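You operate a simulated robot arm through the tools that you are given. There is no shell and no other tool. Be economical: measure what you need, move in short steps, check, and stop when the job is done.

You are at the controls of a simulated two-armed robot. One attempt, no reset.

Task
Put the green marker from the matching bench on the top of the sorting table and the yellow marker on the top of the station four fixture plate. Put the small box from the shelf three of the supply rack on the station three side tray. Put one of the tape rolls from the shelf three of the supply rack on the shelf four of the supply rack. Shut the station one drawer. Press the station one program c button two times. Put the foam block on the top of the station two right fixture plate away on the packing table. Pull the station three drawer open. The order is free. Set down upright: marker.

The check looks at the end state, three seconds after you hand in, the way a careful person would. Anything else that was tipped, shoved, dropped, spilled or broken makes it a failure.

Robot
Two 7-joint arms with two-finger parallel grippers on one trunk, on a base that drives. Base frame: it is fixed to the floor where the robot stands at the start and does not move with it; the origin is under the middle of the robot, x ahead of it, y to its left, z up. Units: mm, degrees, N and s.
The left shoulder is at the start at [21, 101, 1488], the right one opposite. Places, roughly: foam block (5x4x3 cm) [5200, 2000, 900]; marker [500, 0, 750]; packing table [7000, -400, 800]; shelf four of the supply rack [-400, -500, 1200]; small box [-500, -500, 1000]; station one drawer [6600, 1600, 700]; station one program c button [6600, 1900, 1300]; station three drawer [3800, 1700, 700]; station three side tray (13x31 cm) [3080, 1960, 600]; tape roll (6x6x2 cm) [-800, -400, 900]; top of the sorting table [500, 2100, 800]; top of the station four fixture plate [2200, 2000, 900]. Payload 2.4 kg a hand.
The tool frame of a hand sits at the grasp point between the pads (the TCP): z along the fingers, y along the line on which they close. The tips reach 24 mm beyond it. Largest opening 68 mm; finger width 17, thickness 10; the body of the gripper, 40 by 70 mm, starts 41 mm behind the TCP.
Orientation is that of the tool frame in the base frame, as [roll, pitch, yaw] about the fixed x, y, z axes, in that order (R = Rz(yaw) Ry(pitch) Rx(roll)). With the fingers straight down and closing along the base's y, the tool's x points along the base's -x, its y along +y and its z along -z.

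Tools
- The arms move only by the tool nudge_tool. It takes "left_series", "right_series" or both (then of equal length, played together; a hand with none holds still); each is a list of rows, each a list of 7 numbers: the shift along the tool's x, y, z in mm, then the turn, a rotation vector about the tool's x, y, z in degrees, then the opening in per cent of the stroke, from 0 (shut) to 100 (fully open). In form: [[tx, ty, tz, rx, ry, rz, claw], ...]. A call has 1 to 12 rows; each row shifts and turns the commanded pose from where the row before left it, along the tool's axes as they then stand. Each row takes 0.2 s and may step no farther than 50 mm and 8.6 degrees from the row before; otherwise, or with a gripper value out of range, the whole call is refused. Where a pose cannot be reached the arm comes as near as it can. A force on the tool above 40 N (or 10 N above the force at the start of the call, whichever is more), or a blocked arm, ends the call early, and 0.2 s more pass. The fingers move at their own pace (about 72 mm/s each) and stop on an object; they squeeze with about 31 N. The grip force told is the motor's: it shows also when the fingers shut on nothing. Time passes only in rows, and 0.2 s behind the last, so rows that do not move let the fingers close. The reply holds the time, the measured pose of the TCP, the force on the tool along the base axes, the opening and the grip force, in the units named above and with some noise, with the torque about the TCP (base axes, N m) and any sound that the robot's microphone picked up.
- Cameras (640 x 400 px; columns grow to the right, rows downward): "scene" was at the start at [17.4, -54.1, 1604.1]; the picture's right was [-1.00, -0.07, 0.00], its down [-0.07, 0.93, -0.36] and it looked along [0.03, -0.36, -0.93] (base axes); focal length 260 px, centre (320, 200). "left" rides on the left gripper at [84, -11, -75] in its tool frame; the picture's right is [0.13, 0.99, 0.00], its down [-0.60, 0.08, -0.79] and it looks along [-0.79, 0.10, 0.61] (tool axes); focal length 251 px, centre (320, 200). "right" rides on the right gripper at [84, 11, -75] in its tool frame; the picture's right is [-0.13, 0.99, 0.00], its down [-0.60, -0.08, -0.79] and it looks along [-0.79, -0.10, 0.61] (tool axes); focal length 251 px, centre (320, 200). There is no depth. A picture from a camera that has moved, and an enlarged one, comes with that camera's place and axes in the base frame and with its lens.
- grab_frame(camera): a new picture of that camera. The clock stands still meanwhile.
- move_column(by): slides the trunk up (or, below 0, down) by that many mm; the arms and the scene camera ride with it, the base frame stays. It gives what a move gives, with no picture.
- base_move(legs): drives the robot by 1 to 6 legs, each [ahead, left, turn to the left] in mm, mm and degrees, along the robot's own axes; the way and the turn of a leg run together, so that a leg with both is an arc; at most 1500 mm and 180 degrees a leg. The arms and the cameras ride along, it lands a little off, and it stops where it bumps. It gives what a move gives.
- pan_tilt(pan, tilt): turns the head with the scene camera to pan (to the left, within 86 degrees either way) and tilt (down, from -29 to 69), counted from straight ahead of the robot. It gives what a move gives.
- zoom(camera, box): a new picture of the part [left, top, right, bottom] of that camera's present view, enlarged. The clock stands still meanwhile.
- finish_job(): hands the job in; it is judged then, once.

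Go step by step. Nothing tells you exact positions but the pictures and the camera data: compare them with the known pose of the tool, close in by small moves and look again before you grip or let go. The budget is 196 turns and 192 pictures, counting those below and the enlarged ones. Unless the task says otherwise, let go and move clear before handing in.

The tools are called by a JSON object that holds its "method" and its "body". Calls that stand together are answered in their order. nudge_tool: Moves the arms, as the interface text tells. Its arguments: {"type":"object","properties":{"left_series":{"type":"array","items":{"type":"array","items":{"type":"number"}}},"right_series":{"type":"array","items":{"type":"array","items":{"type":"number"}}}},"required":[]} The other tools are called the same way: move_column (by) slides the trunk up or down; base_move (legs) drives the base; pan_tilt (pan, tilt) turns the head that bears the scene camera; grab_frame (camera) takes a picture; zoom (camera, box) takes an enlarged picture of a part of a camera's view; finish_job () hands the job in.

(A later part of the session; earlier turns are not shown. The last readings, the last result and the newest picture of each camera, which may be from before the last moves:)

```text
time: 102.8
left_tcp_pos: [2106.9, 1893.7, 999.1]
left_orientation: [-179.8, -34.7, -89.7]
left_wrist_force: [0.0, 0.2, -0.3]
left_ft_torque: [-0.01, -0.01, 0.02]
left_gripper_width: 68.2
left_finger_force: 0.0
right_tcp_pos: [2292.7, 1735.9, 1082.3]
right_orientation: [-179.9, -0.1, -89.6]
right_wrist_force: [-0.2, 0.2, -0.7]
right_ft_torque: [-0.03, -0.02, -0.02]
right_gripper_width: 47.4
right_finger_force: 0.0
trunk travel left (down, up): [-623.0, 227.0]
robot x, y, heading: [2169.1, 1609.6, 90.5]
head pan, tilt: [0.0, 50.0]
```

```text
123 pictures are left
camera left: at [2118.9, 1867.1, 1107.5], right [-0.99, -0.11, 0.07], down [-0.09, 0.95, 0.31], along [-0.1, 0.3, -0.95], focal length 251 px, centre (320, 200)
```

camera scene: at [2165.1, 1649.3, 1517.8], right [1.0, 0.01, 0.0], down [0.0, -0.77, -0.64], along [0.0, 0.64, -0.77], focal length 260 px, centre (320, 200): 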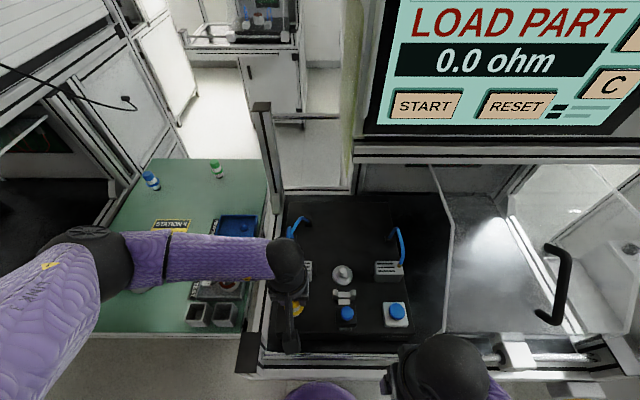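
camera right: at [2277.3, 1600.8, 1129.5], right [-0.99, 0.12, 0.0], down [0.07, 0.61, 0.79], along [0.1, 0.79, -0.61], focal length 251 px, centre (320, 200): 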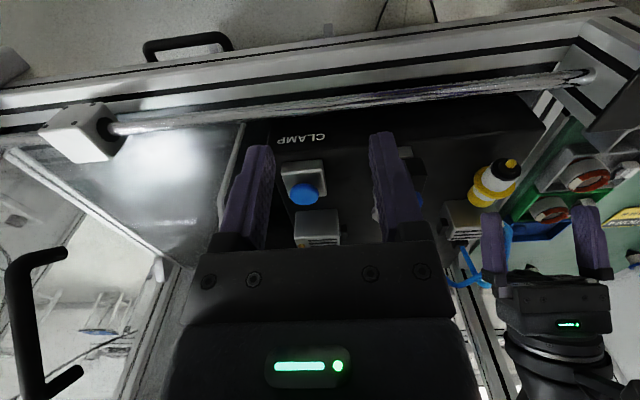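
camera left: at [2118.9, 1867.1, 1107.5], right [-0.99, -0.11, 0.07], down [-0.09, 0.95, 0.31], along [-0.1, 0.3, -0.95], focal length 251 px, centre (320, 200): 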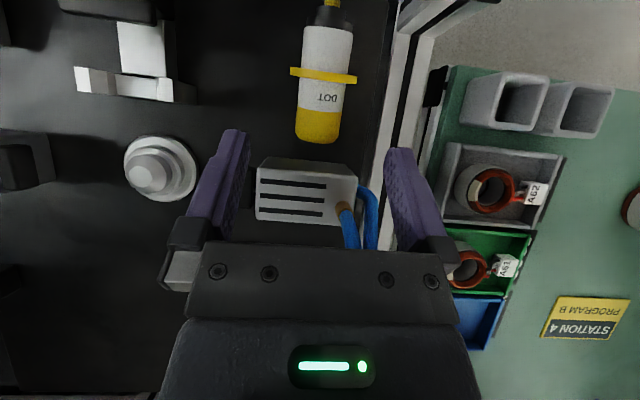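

Good alignment. Move down along the tilted tool to the cap and check.

{"method": "nudge_tool", "body": {"left_series": [[-6, 0, 20, 0, 0, 0, 100], [-6, 0, 20, 0, 0, 0, 100], [0, 0, 17, 0, 0, 0, 100], [0, 0, 0, 0, 0, 0, 100]]}}

{"method": "grab_frame", "body": {"camera": "left"}}

{"method": "zoom", "body": {"camera": "right", "box": [420, 120, 620, 260]}}

```text
time: 103.8
left_tcp_pos: [2104.6, 1855.5, 955.4]
left_orientation: [-179.9, -34.7, -89.7]
left_wrist_force: [0.2, 0.1, 0.4]
left_ft_torque: [-0.02, -0.04, 0.0]
left_gripper_width: 68.1
left_finger_force: 0.1
left hand out of reach, approached as far as the arm can: row 1, 2
right_tcp_pos: [2292.2, 1734.8, 1083.8]
right_orientation: [-179.8, -0.1, -89.7]
right_wrist_force: [0.7, -0.4, -1.0]
right_ft_torque: [0.0, 0.0, 0.01]
right_gripper_width: 47.5
right_finger_force: 0.0
trunk travel left (down, up): [-623.0, 227.0]
robot x, y, heading: [2168.1, 1607.1, 90.5]
head pan, tilt: [0.0, 50.0]
```

```text
122 pictures are left
camera left: at [2117.1, 1829.6, 1064.3], right [-0.99, -0.11, 0.07], down [-0.09, 0.95, 0.31], along [-0.1, 0.3, -0.95], focal length 251 px, centre (320, 200)
```

left: 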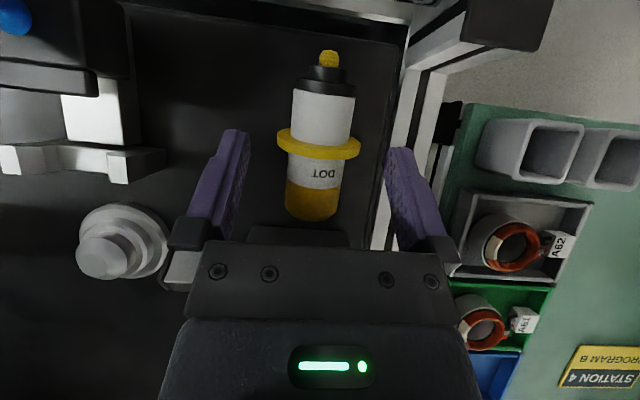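

```text
2.86 times, centred on (520, 190) of right
camera zoom: at [2280.8, 1651.0, 1159.5], right [-0.99, 0.12, 0.0], down [0.07, 0.61, 0.79], along [0.1, 0.79, -0.61], focal length 718 px, centre (-251, 229)
```

zoom: 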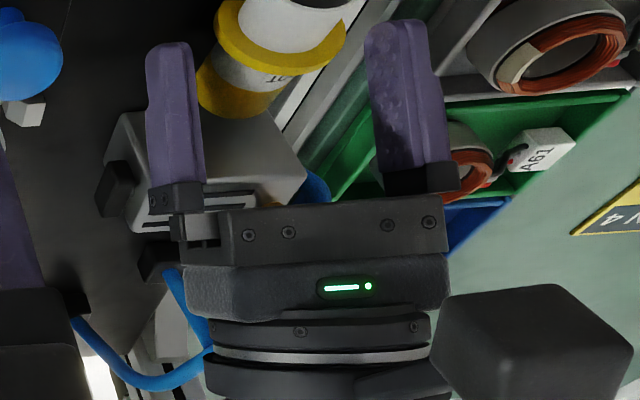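

Reach-limited again because the trunk is high relative to the hand: lift the hand relative to the trunk, then lower the trunk.

{"method": "nudge_tool", "body": {"left_series": [[7, -1, -19, 0, 0, 0, 100], [7, -1, -19, 0, 0, 0, 100], [7.4, -1, -20, 0, 0, 0, 100], [0, 0, 0, 0, 0, 0, 100]]}}

{"method": "move_column", "body": {"by": -55}}

{"method": "grab_frame", "body": {"camera": "left"}}

```text
time: 104.8
left_tcp_pos: [2108.7, 1871.9, 1015.6]
left_orientation: [-179.9, -34.7, -89.7]
left_wrist_force: [1.4, -0.5, 0.1]
left_ft_torque: [0.0, 0.01, 0.0]
left_gripper_width: 68.1
left_finger_force: 0.0
right_tcp_pos: [2292.7, 1733.9, 1083.5]
right_orientation: [-179.9, 0.0, -89.7]
right_wrist_force: [0.0, -0.4, 0.4]
right_ft_torque: [0.02, 0.0, 0.01]
right_gripper_width: 47.4
right_finger_force: 0.0
trunk travel left (down, up): [-623.0, 227.0]
robot x, y, heading: [2166.6, 1611.3, 90.5]
head pan, tilt: [0.0, 50.0]
```

```text
time: 105.7
left_tcp_pos: [2109.4, 1872.8, 960.0]
left_orientation: [-179.9, -34.7, -89.6]
left_wrist_force: [0.0, 0.4, 0.1]
left_ft_torque: [0.01, -0.02, -0.02]
left_gripper_width: 68.1
left_finger_force: 0.1
right_tcp_pos: [2291.9, 1735.0, 1029.6]
right_orientation: [-179.9, 0.0, -89.6]
right_wrist_force: [-0.1, 0.4, 0.4]
right_ft_torque: [0.03, -0.02, 0.0]
right_gripper_width: 47.7
right_finger_force: 0.0
trunk travel left (down, up): [-568.0, 282.0]
robot x, y, heading: [2166.1, 1607.1, 90.2]
head pan, tilt: [0.0, 50.0]
```

```text
120 pictures are left
camera left: at [2120.5, 1846.3, 1069.2], right [-0.99, -0.11, 0.07], down [-0.09, 0.95, 0.31], along [-0.1, 0.3, -0.95], focal length 251 px, centre (320, 200)
```

left: 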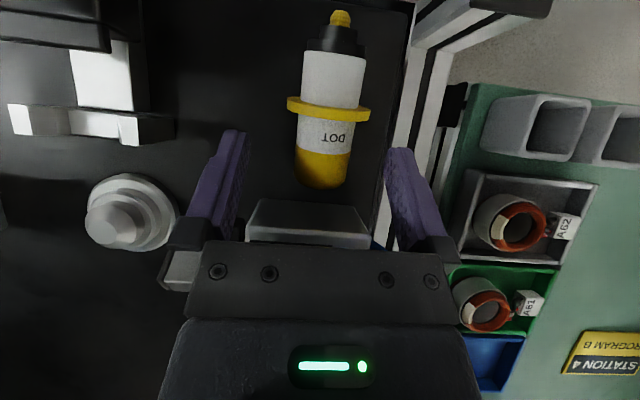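

Now the last 15 mm down, then grip the cap.

{"method": "nudge_tool", "body": {"left_series": [[-7.3, 1, 13.2, 0, 0, 0, 100], [0, 0, 0, 0, 0, 0, 100]]}}

{"method": "grab_frame", "body": {"camera": "left"}}

```text
time: 106.2
left_tcp_pos: [2108.7, 1871.5, 952.1]
left_orientation: [-179.8, -34.7, -89.7]
left_wrist_force: [-1.8, -9.9, 19.7]
left_ft_torque: [1.26, 0.21, 0.22]
left_gripper_width: 67.9
left_finger_force: 0.2
right_tcp_pos: [2290.8, 1733.5, 1028.8]
right_orientation: [180.0, 0.0, -89.6]
right_wrist_force: [0.7, 0.8, 0.0]
right_ft_torque: [0.03, 0.01, -0.01]
right_gripper_width: 47.9
right_finger_force: 0.0
trunk travel left (down, up): [-568.0, 282.0]
robot x, y, heading: [2162.7, 1604.1, 90.4]
head pan, tilt: [0.0, 50.0]
stopped in row 2 (left hand): the force on the tool passed its limit at 65 N (the readings are from after the stop); the commanded pose is now the measured one
```

```text
119 pictures are left
camera left: at [2119.9, 1844.5, 1060.2], right [-0.99, -0.11, 0.07], down [-0.09, 0.95, 0.31], along [-0.1, 0.3, -0.95], focal length 251 px, centre (320, 200)
```

left: 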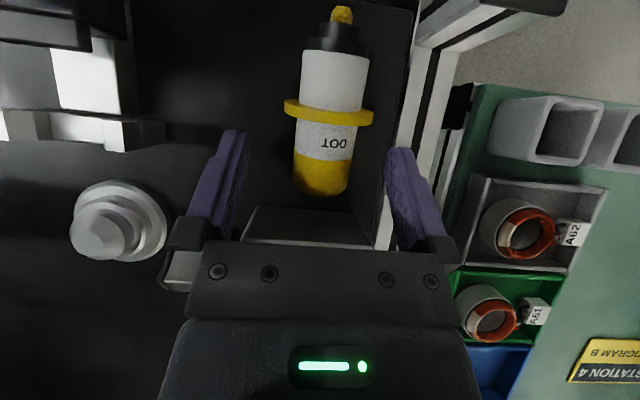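

The tilted gripper body touched the connector block, which is taller than I thought (~974). I'll back off and instead do an in-air handover: left holds the white body, right takes the cap.

{"method": "nudge_tool", "body": {"left_series": [[0, 0, -25, 0, 0, 0, 100], [0, 0, -30, 0, 0, 0, 100], [10, 0, 0, 0, -7, 0, 100], [15, 0, 0, 0, -7, 0, 100], [15, 0, 0, 0, -7, 0, 100], [15, 0, 0, 0, -7, 0, 100], [10, 0, 0, 0, -6.7, 0, 100], [0, 0, 0, 0, 0, 0, 100]]}}

{"method": "grab_frame", "body": {"camera": "left"}}

```text
time: 108.0
left_tcp_pos: [2108.8, 1845.1, 1019.3]
left_orientation: [-179.8, 0.1, -89.5]
left_wrist_force: [-0.3, 0.3, -0.4]
left_ft_torque: [0.02, -0.01, 0.03]
left_gripper_width: 68.1
left_finger_force: 0.1
right_tcp_pos: [2291.8, 1735.4, 1028.4]
right_orientation: [-179.9, 0.0, -89.5]
right_wrist_force: [-0.6, 0.1, 0.7]
right_ft_torque: [-0.01, -0.02, 0.05]
right_gripper_width: 47.5
right_finger_force: 0.0
trunk travel left (down, up): [-568.0, 282.0]
robot x, y, heading: [2166.1, 1608.9, 90.2]
head pan, tilt: [0.0, 50.0]
```

```text
118 pictures are left
camera left: at [2120.9, 1761.2, 1093.2], right [-0.99, -0.14, 0.0], down [-0.09, 0.6, 0.79], along [-0.11, 0.79, -0.61], focal length 251 px, centre (320, 200)
```

left: 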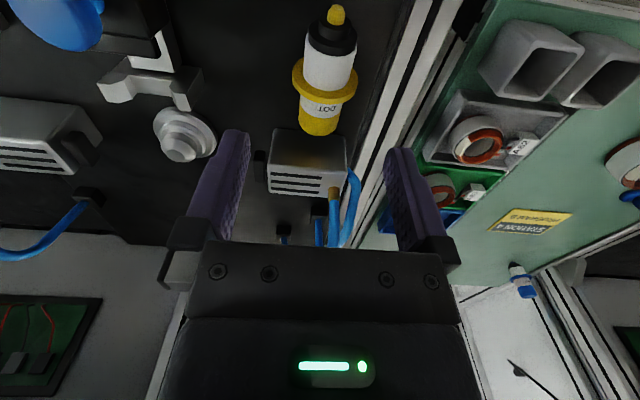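

{"method": "nudge_tool", "body": {"left_series": [[20, 1, 0, 0, 0, 0, 100], [0, 0, 30, 0, 0, 0, 100], [0, 0, 30, 0, 0, 0, 100], [0, 0, 13, 0, 0, 0, 100], [0, 0, 0, 0, 0, 0, 60], [0, 0, 0, 0, 0, 0, 20], [0, 0, 0, 0, 0, 0, 20], [0, 0, 0, 0, 0, 0, 20], [0, 0, -20, 0, 0, 0, 20], [0, 0, -40, 0, 0, 0, 20], [0, 0, -40, 0, 0, 0, 20], [0, 0, -30, 0, 0, 0, 20]]}}

{"method": "nudge_tool", "body": {"left_series": [[0, -20, 0, 0, -6, 0, 20], [0, -20, 0, 0, -6, 0, 20], [0, -15, 0, 0, -6, 0, 20], [0, 0, 0, 0, -6, 0, 20], [0, 0, 0, 0, -6, 0, 20], [0, 0, 0, 0, 0, 0, 20]]}}

{"method": "grab_frame", "body": {"camera": "left"}}

{"method": "grab_frame", "body": {"camera": "right"}}

{"method": "grab_frame", "body": {"camera": "scene"}}

```text
time: 110.6
left_tcp_pos: [2109.5, 1824.8, 1075.2]
left_orientation: [-179.9, 0.0, -89.7]
left_wrist_force: [0.1, 0.8, 0.4]
left_ft_torque: [0.02, -0.01, 0.01]
left_gripper_width: 26.8
left_finger_force: 30.8
right_tcp_pos: [2291.9, 1734.6, 1028.5]
right_orientation: [-179.9, -0.1, -89.6]
right_wrist_force: [1.2, 0.9, 0.2]
right_ft_torque: [-0.01, -0.03, -0.04]
right_gripper_width: 47.6
right_finger_force: 0.1
trunk travel left (down, up): [-568.0, 282.0]
robot x, y, heading: [2167.8, 1607.7, 90.4]
head pan, tilt: [0.0, 50.0]
```

```text
time: 112.0
left_tcp_pos: [2162.0, 1824.4, 1075.2]
left_orientation: [-179.9, 30.1, -89.5]
left_wrist_force: [0.3, 0.5, -1.2]
left_ft_torque: [0.0, -0.01, 0.0]
left_gripper_width: 26.9
left_finger_force: 31.3
right_tcp_pos: [2291.4, 1733.9, 1028.1]
right_orientation: [-179.9, -0.1, -89.6]
right_wrist_force: [0.6, 0.2, 0.0]
right_ft_torque: [-0.01, 0.04, 0.0]
right_gripper_width: 47.6
right_finger_force: 0.0
trunk travel left (down, up): [-568.0, 282.0]
robot x, y, heading: [2165.9, 1607.5, 90.2]
head pan, tilt: [0.0, 50.0]
```

```text
117 pictures are left
camera left: at [2175.2, 1714.1, 1097.3], right [-0.99, -0.12, -0.07], down [-0.08, 0.12, 0.99], along [-0.11, 0.99, -0.13], focal length 251 px, centre (320, 200)
```

left: 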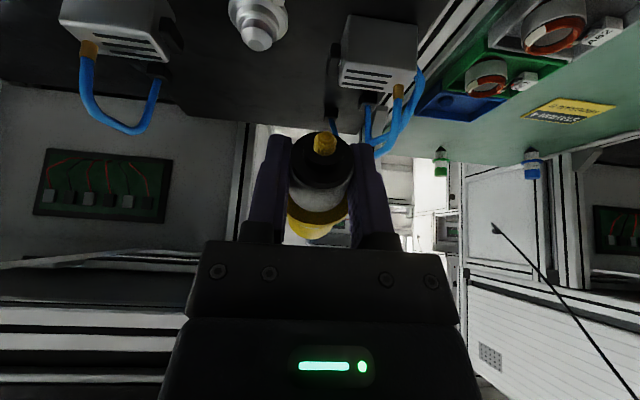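

```text
116 pictures are left
camera right: at [2281.0, 1651.1, 1104.5], right [-0.99, 0.12, 0.0], down [0.07, 0.61, 0.79], along [0.1, 0.79, -0.61], focal length 251 px, centre (320, 200)
```

right: 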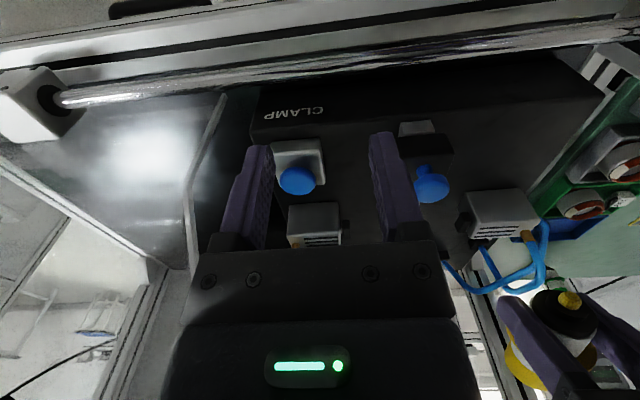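

```text
115 pictures are left
camera scene: at [2168.7, 1702.3, 1492.9], right [1.0, 0.01, 0.0], down [0.01, -0.77, -0.64], along [0.0, 0.64, -0.77], focal length 260 px, centre (320, 200)
```

scene: 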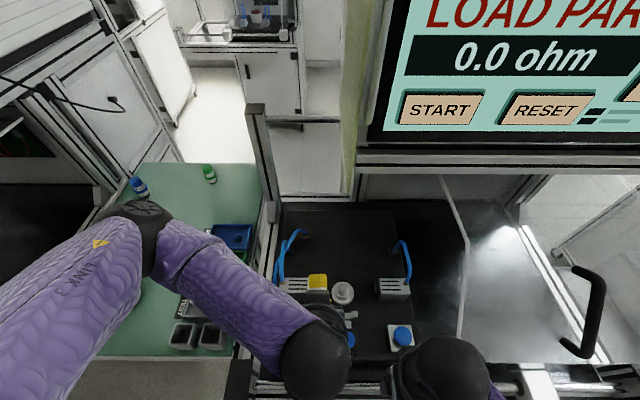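

Left holds the marker well, 30° tipped. I'll pitch it further to 60° tip-down and raise the right hand ready to take the cap from above.

{"method": "nudge_tool", "body": {"left_series": [[0, 0, 0, 0, -6, 0, 20], [0, 0, 0, 0, -6, 0, 20], [0, 0, 0, 0, -6, 0, 20], [0, 0, 0, 0, -6, 0, 20], [0, 0, 0, 0, -6, 0, 20], [0, 0, 0, 0, 0, 0, 20]], "right_series": [[0, 0, -45, 0, 0, 0, 100], [0, 0, -45, 0, 0, 0, 100], [0, 0, -45, 0, 0, 0, 100], [0, 0, -45, 0, 0, 0, 100], [0, 0, -10, 0, 0, 0, 100], [0, 0, 0, 0, 0, 0, 100]]}}

{"method": "grab_frame", "body": {"camera": "right"}}

{"method": "grab_frame", "body": {"camera": "scene"}}

```text
time: 112.5
left_tcp_pos: [2160.8, 1823.7, 1075.1]
left_orientation: [-179.7, 40.2, -89.5]
left_wrist_force: [-0.7, -0.7, 0.1]
left_ft_torque: [-0.01, -0.02, -0.02]
left_gripper_width: 27.0
left_finger_force: 30.9
right_tcp_pos: [2278.9, 1771.0, 1065.1]
right_orientation: [-179.0, -0.3, -88.2]
right_wrist_force: [8.6, 5.5, -1.3]
right_ft_torque: [-0.27, 0.64, 0.81]
right_gripper_width: 68.0
right_finger_force: 0.2
right hand out of reach, approached as far as the arm can: row 1, 2
trunk travel left (down, up): [-568.0, 282.0]
robot x, y, heading: [2168.7, 1610.9, 90.3]
head pan, tilt: [0.0, 50.0]
stopped in row 2 (right hand): the force on the tool passed its limit at 80 N (the readings are from after the stop); the commanded pose is now the measured one
```

```text
114 pictures are left
camera right: at [2269.8, 1687.5, 1141.0], right [-0.99, 0.1, -0.02], down [0.05, 0.61, 0.79], along [0.09, 0.79, -0.61], focal length 251 px, centre (320, 200)
```

right: 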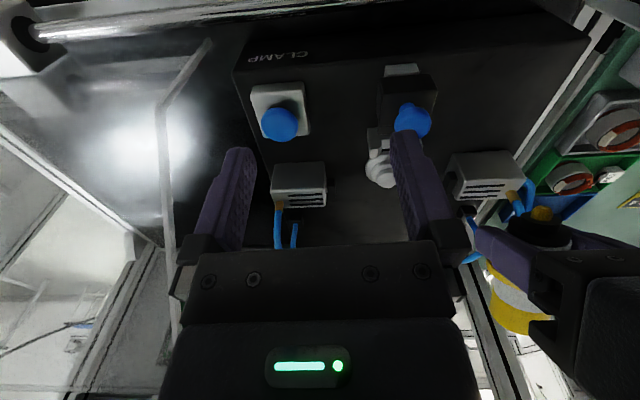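

```text
113 pictures are left
camera scene: at [2168.1, 1701.6, 1492.9], right [1.0, 0.01, 0.0], down [0.01, -0.77, -0.64], along [0.0, 0.64, -0.77], focal length 260 px, centre (320, 200)
```

scene: 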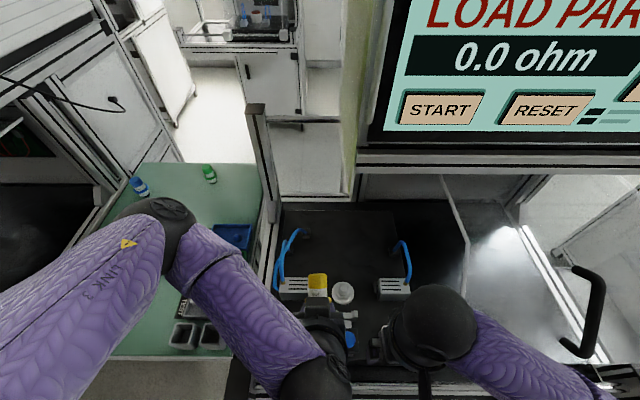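

The right hand brushed the left gripper while rising. I move it away to the right and forward first, then up.

{"method": "nudge_tool", "body": {"right_series": [[0, -25, 0, 0, 0, 0, 100], [-20, -15, 0, 0, 0, 0, 100], [-30, 0, -15, 0, 0, 0, 100], [-30, 0, -30, 0, 0, 0, 100], [0, 0, -40, 0, 0, 0, 100], [0, 0, -40, 0, 0, 0, 100], [0, 0, -20, 0, 0, 0, 100], [0, 0, 0, 0, 0, 0, 100]]}}

{"method": "nudge_tool", "body": {"left_series": [[0, 0, 0, 0, -6, 0, 20], [0, 0, 0, 0, -6, 0, 20], [0, 0, 0, 0, -8, 0, 20], [0, 0, 0, 0, 0, 0, 20]]}}

{"method": "grab_frame", "body": {"camera": "right"}}

{"method": "grab_frame", "body": {"camera": "left"}}

{"method": "grab_frame", "body": {"camera": "scene"}}

```text
time: 114.3
left_tcp_pos: [2162.6, 1825.2, 1074.9]
left_orientation: [-179.8, 40.3, -89.4]
left_wrist_force: [-0.4, 0.9, -0.1]
left_ft_torque: [0.0, -0.03, -0.01]
left_gripper_width: 27.0
left_finger_force: 31.3
right_tcp_pos: [2315.5, 1855.0, 1205.4]
right_orientation: [-179.3, -0.5, -88.2]
right_wrist_force: [0.5, 0.8, -0.1]
right_ft_torque: [-0.02, -0.02, -0.04]
right_gripper_width: 68.4
right_finger_force: 0.1
right hand out of reach, approached as far as the arm can: row 1
trunk travel left (down, up): [-568.0, 282.0]
robot x, y, heading: [2166.1, 1606.0, 90.6]
head pan, tilt: [0.0, 50.0]
```

```text
time: 115.5
left_tcp_pos: [2159.1, 1850.8, 1087.5]
left_orientation: [-178.4, 64.4, -86.0]
left_wrist_force: [-0.1, -0.5, 0.6]
left_ft_torque: [0.0, 0.0, 0.0]
left_gripper_width: 27.2
left_finger_force: 31.1
right_tcp_pos: [2314.9, 1856.2, 1205.5]
right_orientation: [-179.2, -0.5, -88.1]
right_wrist_force: [0.5, -0.7, 0.3]
right_ft_torque: [0.02, 0.0, -0.02]
right_gripper_width: 67.9
right_finger_force: 0.1
trunk travel left (down, up): [-568.0, 282.0]
robot x, y, heading: [2167.4, 1610.1, 90.2]
head pan, tilt: [0.0, 50.0]
stopped in row 4 (left hand): the arm was blocked; the commanded pose is now the measured one
```

```text
112 pictures are left
camera right: at [2304.8, 1771.8, 1281.8], right [-0.99, 0.1, -0.02], down [0.05, 0.61, 0.79], along [0.09, 0.78, -0.61], focal length 251 px, centre (320, 200)
```

right: 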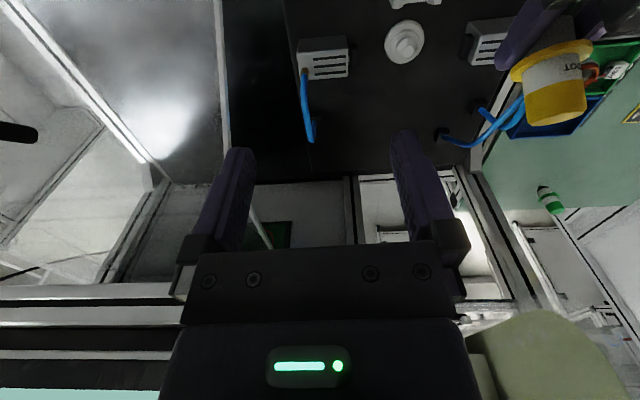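

```text
111 pictures are left
camera left: at [2177.5, 1746.8, 1043.9], right [-0.99, -0.1, -0.13], down [-0.07, -0.46, 0.89], along [-0.15, 0.88, 0.44], focal length 251 px, centre (320, 200)
```

left: 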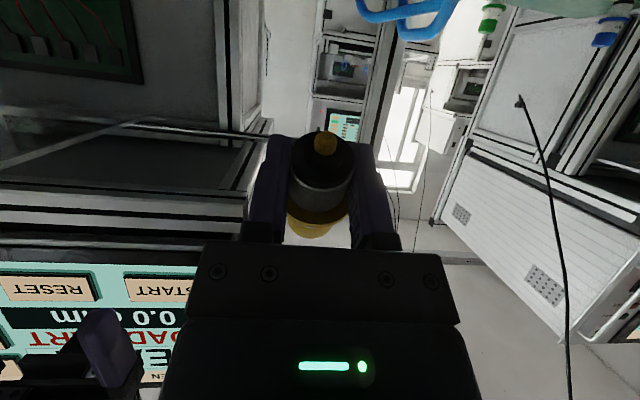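

```text
110 pictures are left
camera scene: at [2168.8, 1702.5, 1492.8], right [1.0, 0.01, 0.0], down [0.01, -0.77, -0.64], along [0.0, 0.64, -0.77], focal length 260 px, centre (320, 200)
```

scene: 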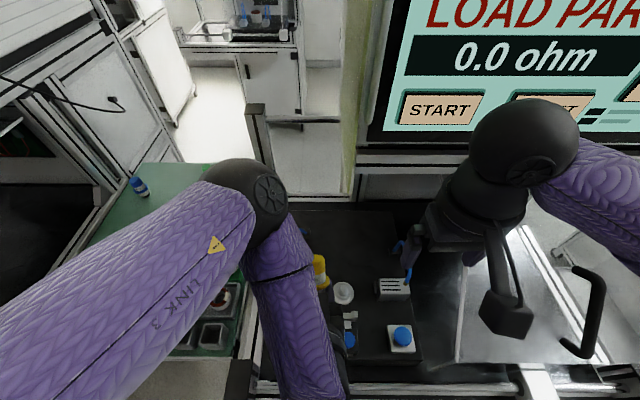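

Left now holds the marker 64° pitched (cap centre near (2158,1876,1117), confirmed by the right camera). I bring the right hand above the cap.

{"method": "nudge_tool", "body": {"right_series": [[-6.3, 39, 0, 0, 0, 0, 100], [-6.3, 39, 0, 0, 0, 0, 100], [-6.3, 39, 0, 0, 0, 0, 100], [-6.3, 39.5, 0, 0, 0, 0, 100], [0, 0, 15, 0, 0, 0, 100], [0, 0, 0, 0, 0, 0, 100]]}}

{"method": "grab_frame", "body": {"camera": "right"}}

{"method": "grab_frame", "body": {"camera": "scene"}}

```text
time: 116.5
left_tcp_pos: [2158.0, 1850.5, 1086.6]
left_orientation: [-178.6, 64.1, -85.3]
left_wrist_force: [0.4, 0.9, -0.8]
left_ft_torque: [0.01, 0.0, 0.01]
left_gripper_width: 26.9
left_finger_force: 30.4
right_tcp_pos: [2181.3, 1875.5, 1201.5]
right_orientation: [-177.9, -0.7, -88.4]
right_wrist_force: [31.5, 9.0, -0.4]
right_ft_torque: [-0.84, 3.32, -0.05]
right_gripper_width: 67.9
right_finger_force: 0.1
trunk travel left (down, up): [-568.0, 282.0]
robot x, y, heading: [2167.4, 1612.0, 90.6]
head pan, tilt: [0.0, 50.0]
stopped in row 4 (right hand): the force on the tool passed its limit at 210 N (the readings are from after the stop); the commanded pose is now the measured one
```

```text
109 pictures are left
camera right: at [2168.8, 1793.2, 1278.2], right [-0.99, 0.1, -0.04], down [0.03, 0.61, 0.79], along [0.1, 0.78, -0.61], focal length 251 px, centre (320, 200)
```

right: 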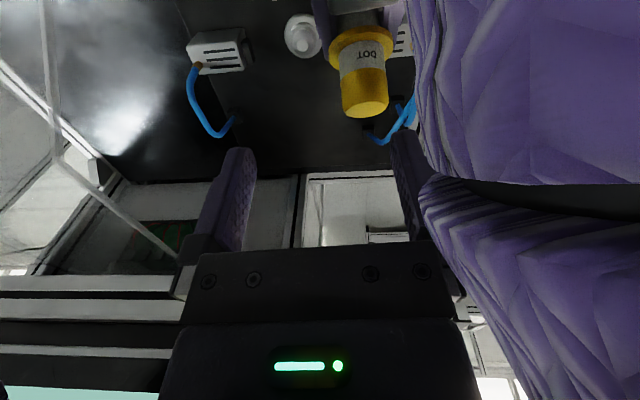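

```text
108 pictures are left
camera scene: at [2169.0, 1702.6, 1492.8], right [1.0, 0.01, 0.0], down [0.01, -0.77, -0.64], along [-0.01, 0.64, -0.77], focal length 260 px, centre (320, 200)
```

scene: 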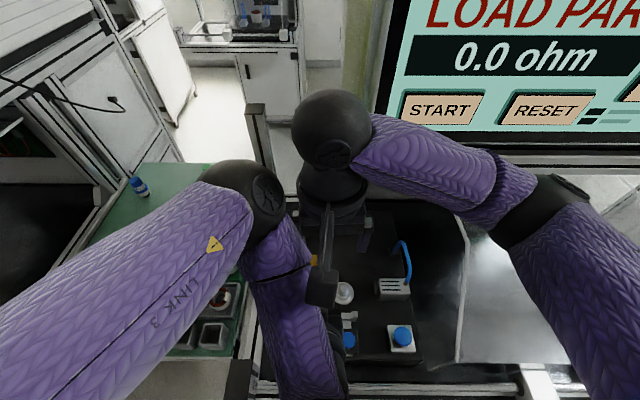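

The right hand touched the left forearm, so a direct handover is cramped. New idea: keep the left grip, pitch it back to 40°, and use the right fingertips to swing the cap upright within the left grip. First back the right hand off.

{"method": "nudge_tool", "body": {"right_series": [[0, -30, 0, 0, 0, 0, 100], [0, -40, 0, 0, 0, 0, 50], [0, -40, 0, 0, 0, 0, 0], [0, 0, 0, 0, 0, 0, 0]]}}

{"method": "nudge_tool", "body": {"left_series": [[0, 0, 0, 0, 6, 0, 20], [0, 0, 0, 0, 6, 0, 20], [0, 0, 0, 0, 6, 0, 20], [0, 0, 0, 0, 6, 0, 20], [0, 0, 0, 0, 0, 0, 20]]}}

{"method": "grab_frame", "body": {"camera": "right"}}

{"method": "grab_frame", "body": {"camera": "scene"}}

```text
time: 117.5
left_tcp_pos: [2157.8, 1850.1, 1086.5]
left_orientation: [-178.4, 64.3, -85.3]
left_wrist_force: [0.2, 0.4, -0.5]
left_ft_torque: [0.01, 0.0, 0.0]
left_gripper_width: 27.1
left_finger_force: 30.6
right_tcp_pos: [2287.2, 1878.4, 1207.7]
right_orientation: [-177.9, -0.7, -88.1]
right_wrist_force: [-0.6, 0.3, 0.0]
right_ft_torque: [-0.03, -0.02, -0.01]
right_gripper_width: 0.1
right_finger_force: 23.8
trunk travel left (down, up): [-568.0, 282.0]
robot x, y, heading: [2166.1, 1607.0, 90.3]
head pan, tilt: [0.0, 50.0]
```

```text
time: 118.7
left_tcp_pos: [2157.5, 1849.6, 1087.1]
left_orientation: [-179.1, 40.1, -86.2]
left_wrist_force: [0.3, 1.1, -0.6]
left_ft_torque: [-0.02, -0.02, -0.04]
left_gripper_width: 26.8
left_finger_force: 31.2
right_tcp_pos: [2286.7, 1878.4, 1205.8]
right_orientation: [-178.0, -0.7, -88.2]
right_wrist_force: [0.4, -0.2, 0.3]
right_ft_torque: [0.0, 0.03, 0.01]
right_gripper_width: 0.2
right_finger_force: 23.8
trunk travel left (down, up): [-568.0, 282.0]
robot x, y, heading: [2172.3, 1612.5, 90.4]
head pan, tilt: [0.0, 50.0]
```

```text
107 pictures are left
camera right: at [2276.5, 1795.9, 1284.9], right [-0.99, 0.1, -0.04], down [0.03, 0.61, 0.79], along [0.1, 0.78, -0.61], focal length 251 px, centre (320, 200)
```

right: 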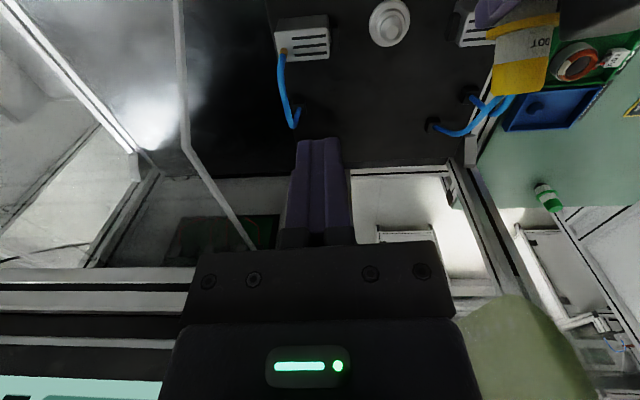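

```text
106 pictures are left
camera scene: at [2168.9, 1702.5, 1492.8], right [1.0, 0.01, 0.0], down [0.01, -0.77, -0.64], along [0.0, 0.64, -0.77], focal length 260 px, centre (320, 200)
```

scene: 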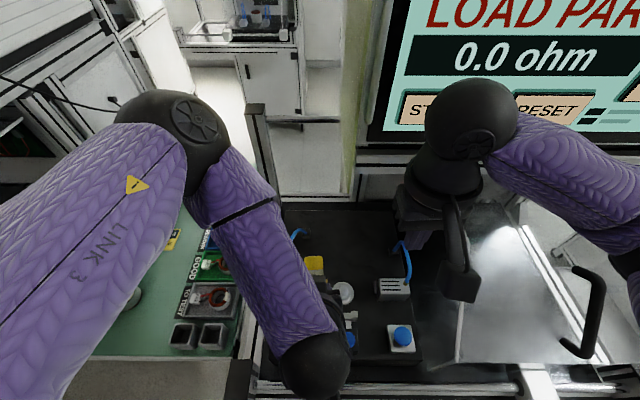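

The left elbow has moved aside. Now a cleaner handover: back the base 100 mm from the monitor, pitch the right hand 25° back and come onto the cap along its axis.

{"method": "base_move", "body": {"legs": [[-100, 0, 0]]}}

{"method": "nudge_tool", "body": {"right_series": [[-10, 0, 0, 0, 5, 0, 70], [-15, 0, 0, 0, 5, 0, 70], [-15, 0, 0, 0, 5, 0, 70], [0, 0, 0, 0, 5, 0, 70], [0, 0, 0, 0, 5, 0, 70], [0, 0, 0, 0, 0, 0, 70]]}}

{"method": "grab_frame", "body": {"camera": "right"}}

```text
time: 119.9
left_tcp_pos: [2159.3, 1750.0, 1087.8]
left_orientation: [-179.0, 40.3, -86.2]
left_wrist_force: [-0.3, -0.6, 0.2]
left_ft_torque: [-0.02, -0.01, -0.01]
left_gripper_width: 27.0
left_finger_force: 30.7
right_tcp_pos: [2289.0, 1778.6, 1209.1]
right_orientation: [-178.0, -0.6, -88.4]
right_wrist_force: [0.0, -0.8, 1.0]
right_ft_torque: [0.01, -0.04, -0.01]
right_gripper_width: 0.0
right_finger_force: 23.1
trunk travel left (down, up): [-568.0, 282.0]
robot x, y, heading: [2170.0, 1509.1, 90.3]
head pan, tilt: [0.0, 50.0]
```

```text
time: 121.3
left_tcp_pos: [2158.4, 1751.0, 1087.5]
left_orientation: [-179.1, 40.2, -86.3]
left_wrist_force: [-0.5, -0.4, -0.6]
left_ft_torque: [0.02, 0.01, 0.01]
left_gripper_width: 26.9
left_finger_force: 30.9
right_tcp_pos: [2287.1, 1819.9, 1203.3]
right_orientation: [-177.8, -25.7, -89.3]
right_wrist_force: [1.2, -0.6, -0.6]
right_ft_torque: [-0.02, -0.02, 0.02]
right_gripper_width: 47.8
right_finger_force: 0.1
trunk travel left (down, up): [-568.0, 282.0]
robot x, y, heading: [2164.6, 1508.5, 90.4]
head pan, tilt: [0.0, 50.0]
```

```text
105 pictures are left
camera right: at [2273.7, 1776.4, 1308.3], right [-0.99, 0.09, -0.09], down [0.04, 0.89, 0.45], along [0.12, 0.45, -0.89], focal length 251 px, centre (320, 200)
```

right: 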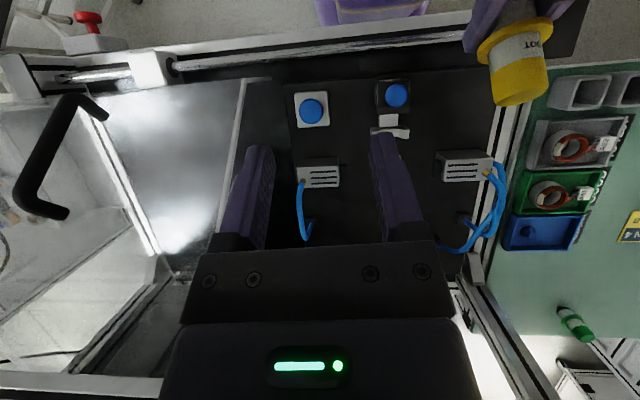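

{"method": "nudge_tool", "body": {"right_series": [[-3, 33, 10, 0, 0, 0, 70], [-3, 33, 10, 0, 0, 0, 70], [-3, 33, 10, 0, 0, 0, 70], [-3, 32, 10, 0, 0, 0, 70], [0, 0, 0, 0, 0, 0, 70]]}}

{"method": "grab_frame", "body": {"camera": "right"}}

{"method": "grab_frame", "body": {"camera": "scene"}}

```text
time: 122.5
left_tcp_pos: [2159.1, 1752.1, 1087.8]
left_orientation: [-179.2, 40.1, -86.4]
left_wrist_force: [0.1, -0.1, -0.6]
left_ft_torque: [0.01, 0.01, -0.01]
left_gripper_width: 27.0
left_finger_force: 31.3
right_tcp_pos: [2158.8, 1807.4, 1159.2]
right_orientation: [-177.9, -25.6, -89.1]
right_wrist_force: [11.7, 7.9, -0.1]
right_ft_torque: [-0.95, 1.39, 0.49]
right_gripper_width: 47.5
right_finger_force: 0.1
trunk travel left (down, up): [-568.0, 282.0]
robot x, y, heading: [2171.6, 1509.2, 90.2]
head pan, tilt: [0.0, 50.0]
```

```text
104 pictures are left
camera right: at [2144.8, 1765.8, 1263.6], right [-0.99, 0.09, -0.09], down [0.04, 0.89, 0.45], along [0.12, 0.45, -0.89], focal length 251 px, centre (320, 200)
```

right: 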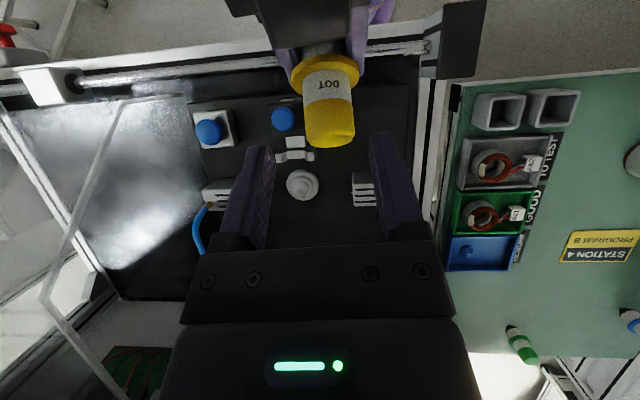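

```text
103 pictures are left
camera scene: at [2169.8, 1603.7, 1492.8], right [1.0, 0.01, 0.0], down [0.0, -0.77, -0.64], along [0.0, 0.64, -0.77], focal length 260 px, centre (320, 200)
```

scene: 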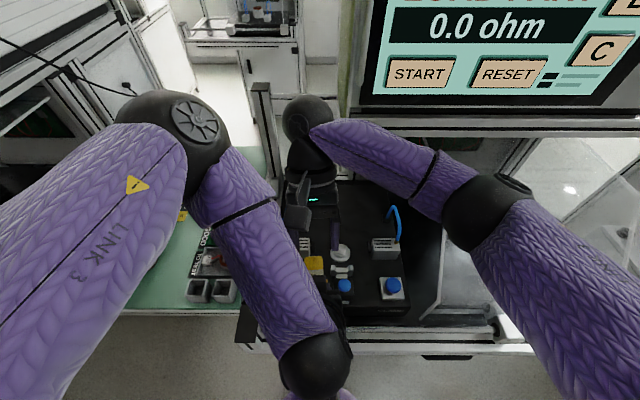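

The right camera mount lightly touches the left forearm. I'll back off, shift the left hand 60 mm right, and pitch the right hand to 50° back so it comes coaxially onto the cap.

{"method": "nudge_tool", "body": {"right_series": [[0, -20, -10, 0, 0, 0, 70], [0, -40, -10, 0, 0, 0, 70], [0, -40, 0, 0, 0, 0, 70], [0, 0, 0, 0, 5, 0, 70], [0, 0, 0, 0, 5, 0, 70], [0, 0, 0, 0, 5, 0, 70], [0, 0, 0, 0, 5, 0, 70], [0, 0, 0, 0, 4, 0, 70], [0, 0, 0, 0, 0, 0, 70]], "left_series": [[0, 0, 0, 0, 0, 0, 20], [0, -10, 0, 0, 0, 0, 20], [0, -15, 0, 0, 0, 0, 20], [0, -15, 0, 0, 0, 0, 20], [0, -15, 0, 0, 0, 0, 20], [0, 0, 0, 0, 0, 0, 20], [0, 0, 0, 0, 0, 0, 20], [0, 0, 0, 0, 0, 0, 20], [0, 0, 0, 0, 0, 0, 20]]}}

{"method": "grab_frame", "body": {"camera": "right"}}

{"method": "grab_frame", "body": {"camera": "scene"}}

```text
time: 124.5
left_tcp_pos: [2214.1, 1755.7, 1087.6]
left_orientation: [-179.0, 40.2, -86.3]
left_wrist_force: [0.4, -0.5, -0.3]
left_ft_torque: [0.02, 0.0, -0.03]
left_gripper_width: 27.0
left_finger_force: 31.3
right_tcp_pos: [2255.8, 1821.1, 1179.7]
right_orientation: [-177.0, -49.8, -90.5]
right_wrist_force: [-0.3, -0.3, 0.6]
right_ft_torque: [0.01, 0.01, -0.01]
right_gripper_width: 47.7
right_finger_force: 0.0
trunk travel left (down, up): [-568.0, 282.0]
robot x, y, heading: [2168.7, 1512.3, 90.1]
head pan, tilt: [0.0, 50.0]
```

```text
102 pictures are left
camera right: at [2242.0, 1823.9, 1293.0], right [-0.99, 0.05, -0.13], down [0.05, 1.0, 0.05], along [0.13, 0.05, -0.99], focal length 251 px, centre (320, 200)
```

right: 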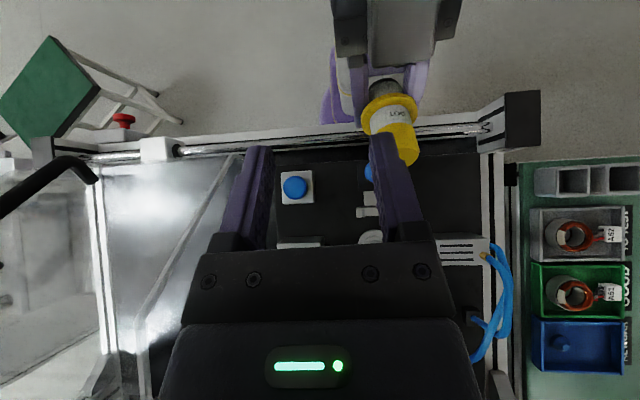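

```text
101 pictures are left
camera scene: at [2169.7, 1603.6, 1492.8], right [1.0, 0.01, 0.0], down [0.0, -0.77, -0.64], along [0.0, 0.64, -0.77], focal length 260 px, centre (320, 200)
```

scene: 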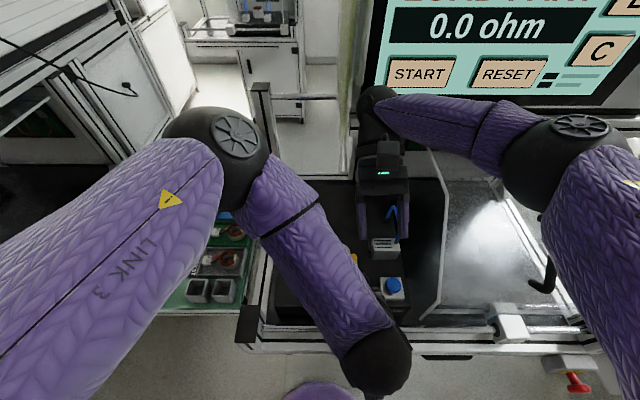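

{"method": "nudge_tool", "body": {"right_series": [[-10, 12, 0, 0, 0, 0, 75], [-14, 18, 5, 0, 0, 0, 75], [-14, 17.4, 5, 0, 0, 0, 75], [0, 0, 0, 0, 0, 0, 75]]}}

{"method": "grab_frame", "body": {"camera": "right"}}

```text
time: 125.5
left_tcp_pos: [2214.4, 1755.6, 1089.0]
left_orientation: [-179.2, 40.3, -86.3]
left_wrist_force: [0.0, 1.5, -0.5]
left_ft_torque: [0.0, -0.03, 0.02]
left_gripper_width: 27.1
left_finger_force: 30.3
right_tcp_pos: [2210.4, 1837.0, 1142.9]
right_orientation: [-177.0, -49.6, -90.5]
right_wrist_force: [0.1, -0.5, -1.0]
right_ft_torque: [-0.03, 0.03, -0.01]
right_gripper_width: 51.3
right_finger_force: 0.2
trunk travel left (down, up): [-568.0, 282.0]
robot x, y, heading: [2168.0, 1509.6, 90.3]
head pan, tilt: [0.0, 50.0]
```

```text
100 pictures are left
camera right: at [2195.3, 1838.4, 1255.3], right [-0.99, 0.05, -0.13], down [0.05, 1.0, 0.06], along [0.13, 0.05, -0.99], focal length 251 px, centre (320, 200)
```

right: 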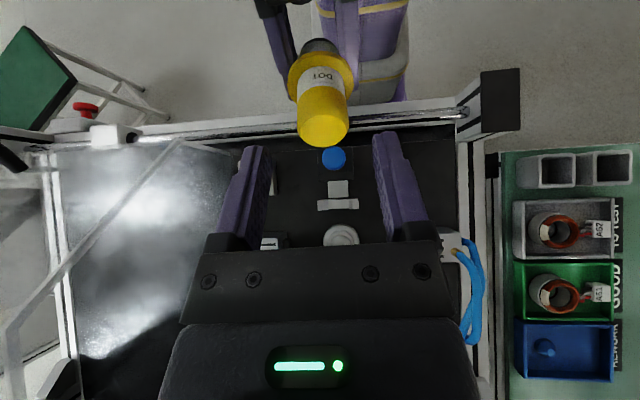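

Cap is centred between the open right fingers. Advance along the axis.

{"method": "nudge_tool", "body": {"right_series": [[0, 0, 15, 0, 0, 0, 75], [0, 0, 15, 0, 0, 0, 75], [0, 0, 15, 0, 0, 0, 75], [0, 0, 0, 0, 0, 0, 75]]}}

{"method": "grab_frame", "body": {"camera": "right"}}

```text
time: 126.5
left_tcp_pos: [2213.9, 1755.3, 1088.1]
left_orientation: [-179.1, 40.3, -86.2]
left_wrist_force: [-0.5, -0.1, -1.3]
left_ft_torque: [-0.01, -0.02, 0.03]
left_gripper_width: 27.0
left_finger_force: 30.8
right_tcp_pos: [2212.7, 1801.9, 1113.8]
right_orientation: [-176.9, -49.7, -90.6]
right_wrist_force: [-0.4, -0.1, 0.9]
right_ft_torque: [0.01, -0.03, 0.0]
right_gripper_width: 51.1
right_finger_force: 0.1
trunk travel left (down, up): [-568.0, 282.0]
robot x, y, heading: [2169.1, 1510.3, 90.3]
head pan, tilt: [0.0, 50.0]
```

```text
99 pictures are left
camera right: at [2196.9, 1804.8, 1226.9], right [-0.99, 0.05, -0.13], down [0.05, 1.0, 0.05], along [0.14, 0.05, -0.99], focal length 251 px, centre (320, 200)
```

right: 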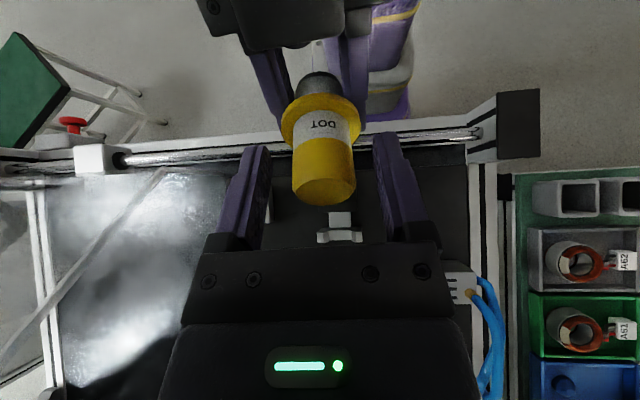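

Close the right gripper on the cap.

{"method": "nudge_tool", "body": {"right_series": [[0, 0, 2, 0, 0, 0, 75], [0, 0, 0, 0, 0, 0, 50], [0, 0, 0, 0, 0, 0, 20], [0, 0, 0, 0, 0, 0, 20], [0, 0, 0, 0, 0, 0, 20]]}}

{"method": "grab_frame", "body": {"camera": "right"}}

```text
time: 127.7
left_tcp_pos: [2214.0, 1755.1, 1089.0]
left_orientation: [-179.1, 40.1, -86.3]
left_wrist_force: [10.9, -0.6, -1.0]
left_ft_torque: [0.05, 0.08, -0.37]
left_gripper_width: 27.0
left_finger_force: 31.1
right_tcp_pos: [2212.6, 1799.7, 1112.4]
right_orientation: [-177.1, -49.7, -90.6]
right_wrist_force: [-10.9, 0.8, 0.6]
right_ft_torque: [-0.03, 0.23, -0.13]
right_gripper_width: 28.7
right_finger_force: 30.9
trunk travel left (down, up): [-568.0, 282.0]
robot x, y, heading: [2170.9, 1507.1, 90.4]
head pan, tilt: [0.0, 50.0]
```

```text
98 pictures are left
camera right: at [2196.8, 1803.4, 1225.6], right [-0.99, 0.05, -0.13], down [0.05, 1.0, 0.06], along [0.13, 0.05, -0.99], focal length 251 px, centre (320, 200)
```

right: 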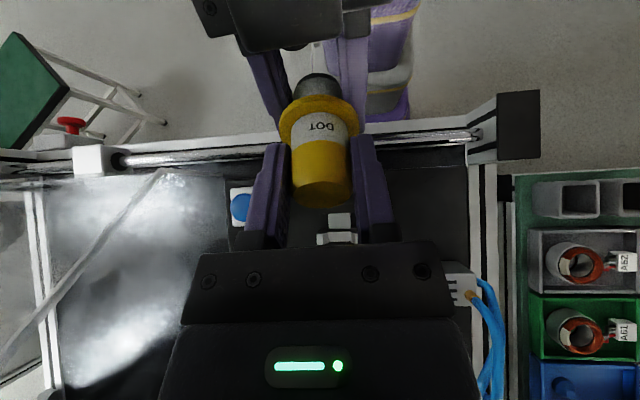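

Gripped at 28.7 mm. Open the left hand and retract it.

{"method": "nudge_tool", "body": {"left_series": [[0, 0, 0, 0, 0, 0, 60], [0, 0, 0, 0, 0, 0, 100], [0, 0, 0, 0, 0, 0, 100], [0, 0, -15, 0, 0, 0, 100], [0, 0, -20, 0, 0, 0, 100], [0, 0, -20, 0, 0, 0, 100], [0, 10, -10, 0, 0, 0, 100], [0, 30, 0, 0, 0, 0, 100], [0, 40, 0, 0, 0, 0, 100], [0, 40, 0, 0, 0, 0, 100]]}}

{"method": "grab_frame", "body": {"camera": "right"}}

{"method": "grab_frame", "body": {"camera": "scene"}}

```text
time: 129.9
left_tcp_pos: [2126.5, 1725.9, 1111.2]
left_orientation: [-179.1, 40.2, -86.3]
left_wrist_force: [0.3, -0.2, 0.3]
left_ft_torque: [0.0, -0.02, -0.03]
left_gripper_width: 68.0
left_finger_force: 0.0
left hand out of reach, approached as far as the arm can: row 9, 10
right_tcp_pos: [2210.6, 1800.8, 1113.5]
right_orientation: [-177.0, -49.7, -90.6]
right_wrist_force: [-0.3, 0.5, 0.0]
right_ft_torque: [0.02, -0.02, 0.05]
right_gripper_width: 28.5
right_finger_force: 30.8
trunk travel left (down, up): [-568.0, 282.0]
robot x, y, heading: [2169.2, 1510.4, 90.4]
head pan, tilt: [0.0, 50.0]
```

```text
97 pictures are left
camera right: at [2196.5, 1803.5, 1225.5], right [-0.99, 0.05, -0.13], down [0.05, 1.0, 0.05], along [0.14, 0.05, -0.99], focal length 251 px, centre (320, 200)
```

right: 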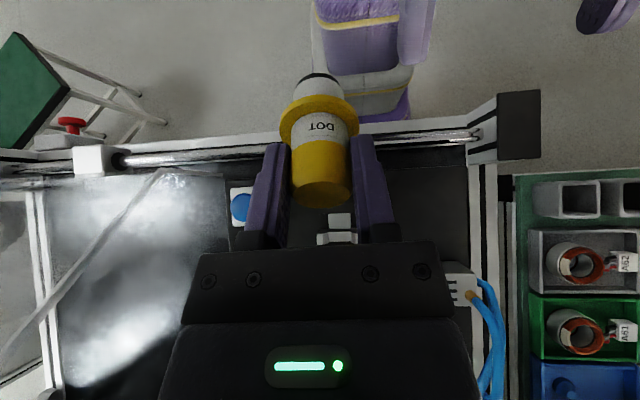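

```text
96 pictures are left
camera scene: at [2168.8, 1603.8, 1492.8], right [1.0, 0.01, 0.0], down [0.0, -0.77, -0.64], along [0.0, 0.64, -0.77], focal length 260 px, centre (320, 200)
```

scene: 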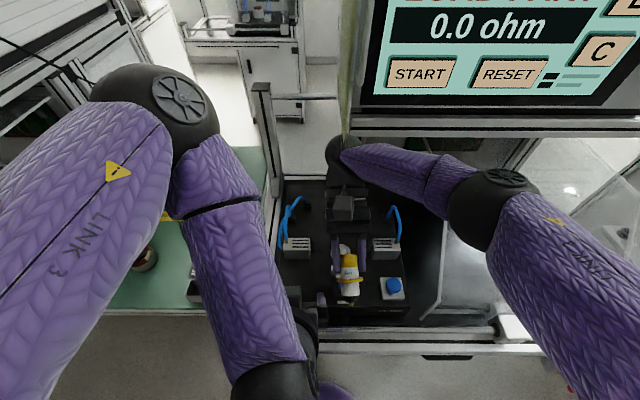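

Handover worked; the marker is coaxial with the right tool. I'll straighten the left hand out of the way, then pitch the right hand to vertical.

{"method": "nudge_tool", "body": {"left_series": [[0, 0, 0, 0, 8, 0, 60], [0, 5, 0, 0, 8, 0, 60], [0, 10, 0, 0, 8, 0, 60], [0, 10, 0, 0, 8, 0, 60], [0, 10, 0, 0, 8, 0, 60], [0, 0, 0, 0, 0, 0, 60]]}}

{"method": "nudge_tool", "body": {"right_series": [[0, 0, 0, 0, -7, 0, 20], [0, 0, 0, 0, -7, 0, 20], [0, 0, 0, 0, -7, 0, 20], [0, 0, 0, 0, -7, 0, 20], [0, 0, 0, 0, -7, 0, 20], [0, 0, 0, 0, -7, 0, 20], [0, 0, 0, 0, -7.7, 0, 20], [0, 0, 0, 0, 0, 0, 20]]}}

{"method": "grab_frame", "body": {"camera": "right"}}

{"method": "grab_frame", "body": {"camera": "left"}}

```text
time: 131.3
left_tcp_pos: [2093.3, 1723.4, 1111.1]
left_orientation: [-179.3, 0.2, -86.7]
left_wrist_force: [-0.2, -0.7, 0.1]
left_ft_torque: [-0.02, -0.01, -0.01]
left_gripper_width: 41.0
left_finger_force: 0.1
right_tcp_pos: [2213.6, 1800.3, 1112.5]
right_orientation: [-177.0, -49.7, -90.6]
right_wrist_force: [0.7, 0.3, -0.1]
right_ft_torque: [-0.01, -0.04, 0.02]
right_gripper_width: 28.6
right_finger_force: 31.3
trunk travel left (down, up): [-568.0, 282.0]
robot x, y, heading: [2167.0, 1509.1, 90.2]
head pan, tilt: [0.0, 50.0]
```

```text
time: 133.1
left_tcp_pos: [2093.3, 1723.3, 1111.4]
left_orientation: [-179.4, 0.2, -86.8]
left_wrist_force: [-0.5, 0.4, 0.3]
left_ft_torque: [0.0, 0.0, -0.01]
left_gripper_width: 40.6
left_finger_force: 0.0
right_tcp_pos: [2213.3, 1801.0, 1111.6]
right_orientation: [-178.0, 0.1, -88.4]
right_wrist_force: [-0.4, -0.6, 0.9]
right_ft_torque: [0.0, -0.01, -0.02]
right_gripper_width: 28.8
right_finger_force: 30.8
trunk travel left (down, up): [-568.0, 282.0]
robot x, y, heading: [2168.9, 1513.2, 90.4]
head pan, tilt: [0.0, 50.0]
```

```text
95 pictures are left
camera right: at [2201.3, 1716.5, 1187.0], right [-0.99, 0.1, -0.03], down [0.03, 0.6, 0.8], along [0.1, 0.79, -0.6], focal length 251 px, centre (320, 200)
```

right: 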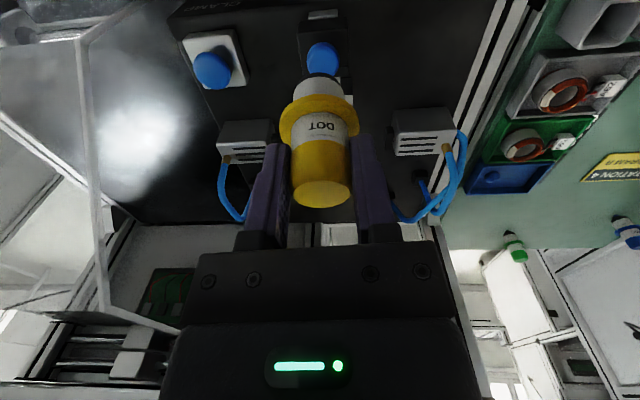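

```text
94 pictures are left
camera left: at [2108.8, 1639.5, 1184.0], right [-0.98, -0.18, -0.01], down [-0.12, 0.59, 0.79], along [-0.14, 0.78, -0.61], focal length 251 px, centre (320, 200)
```

left: 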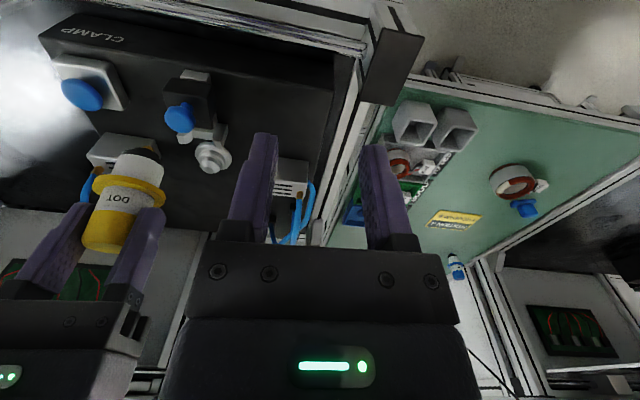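

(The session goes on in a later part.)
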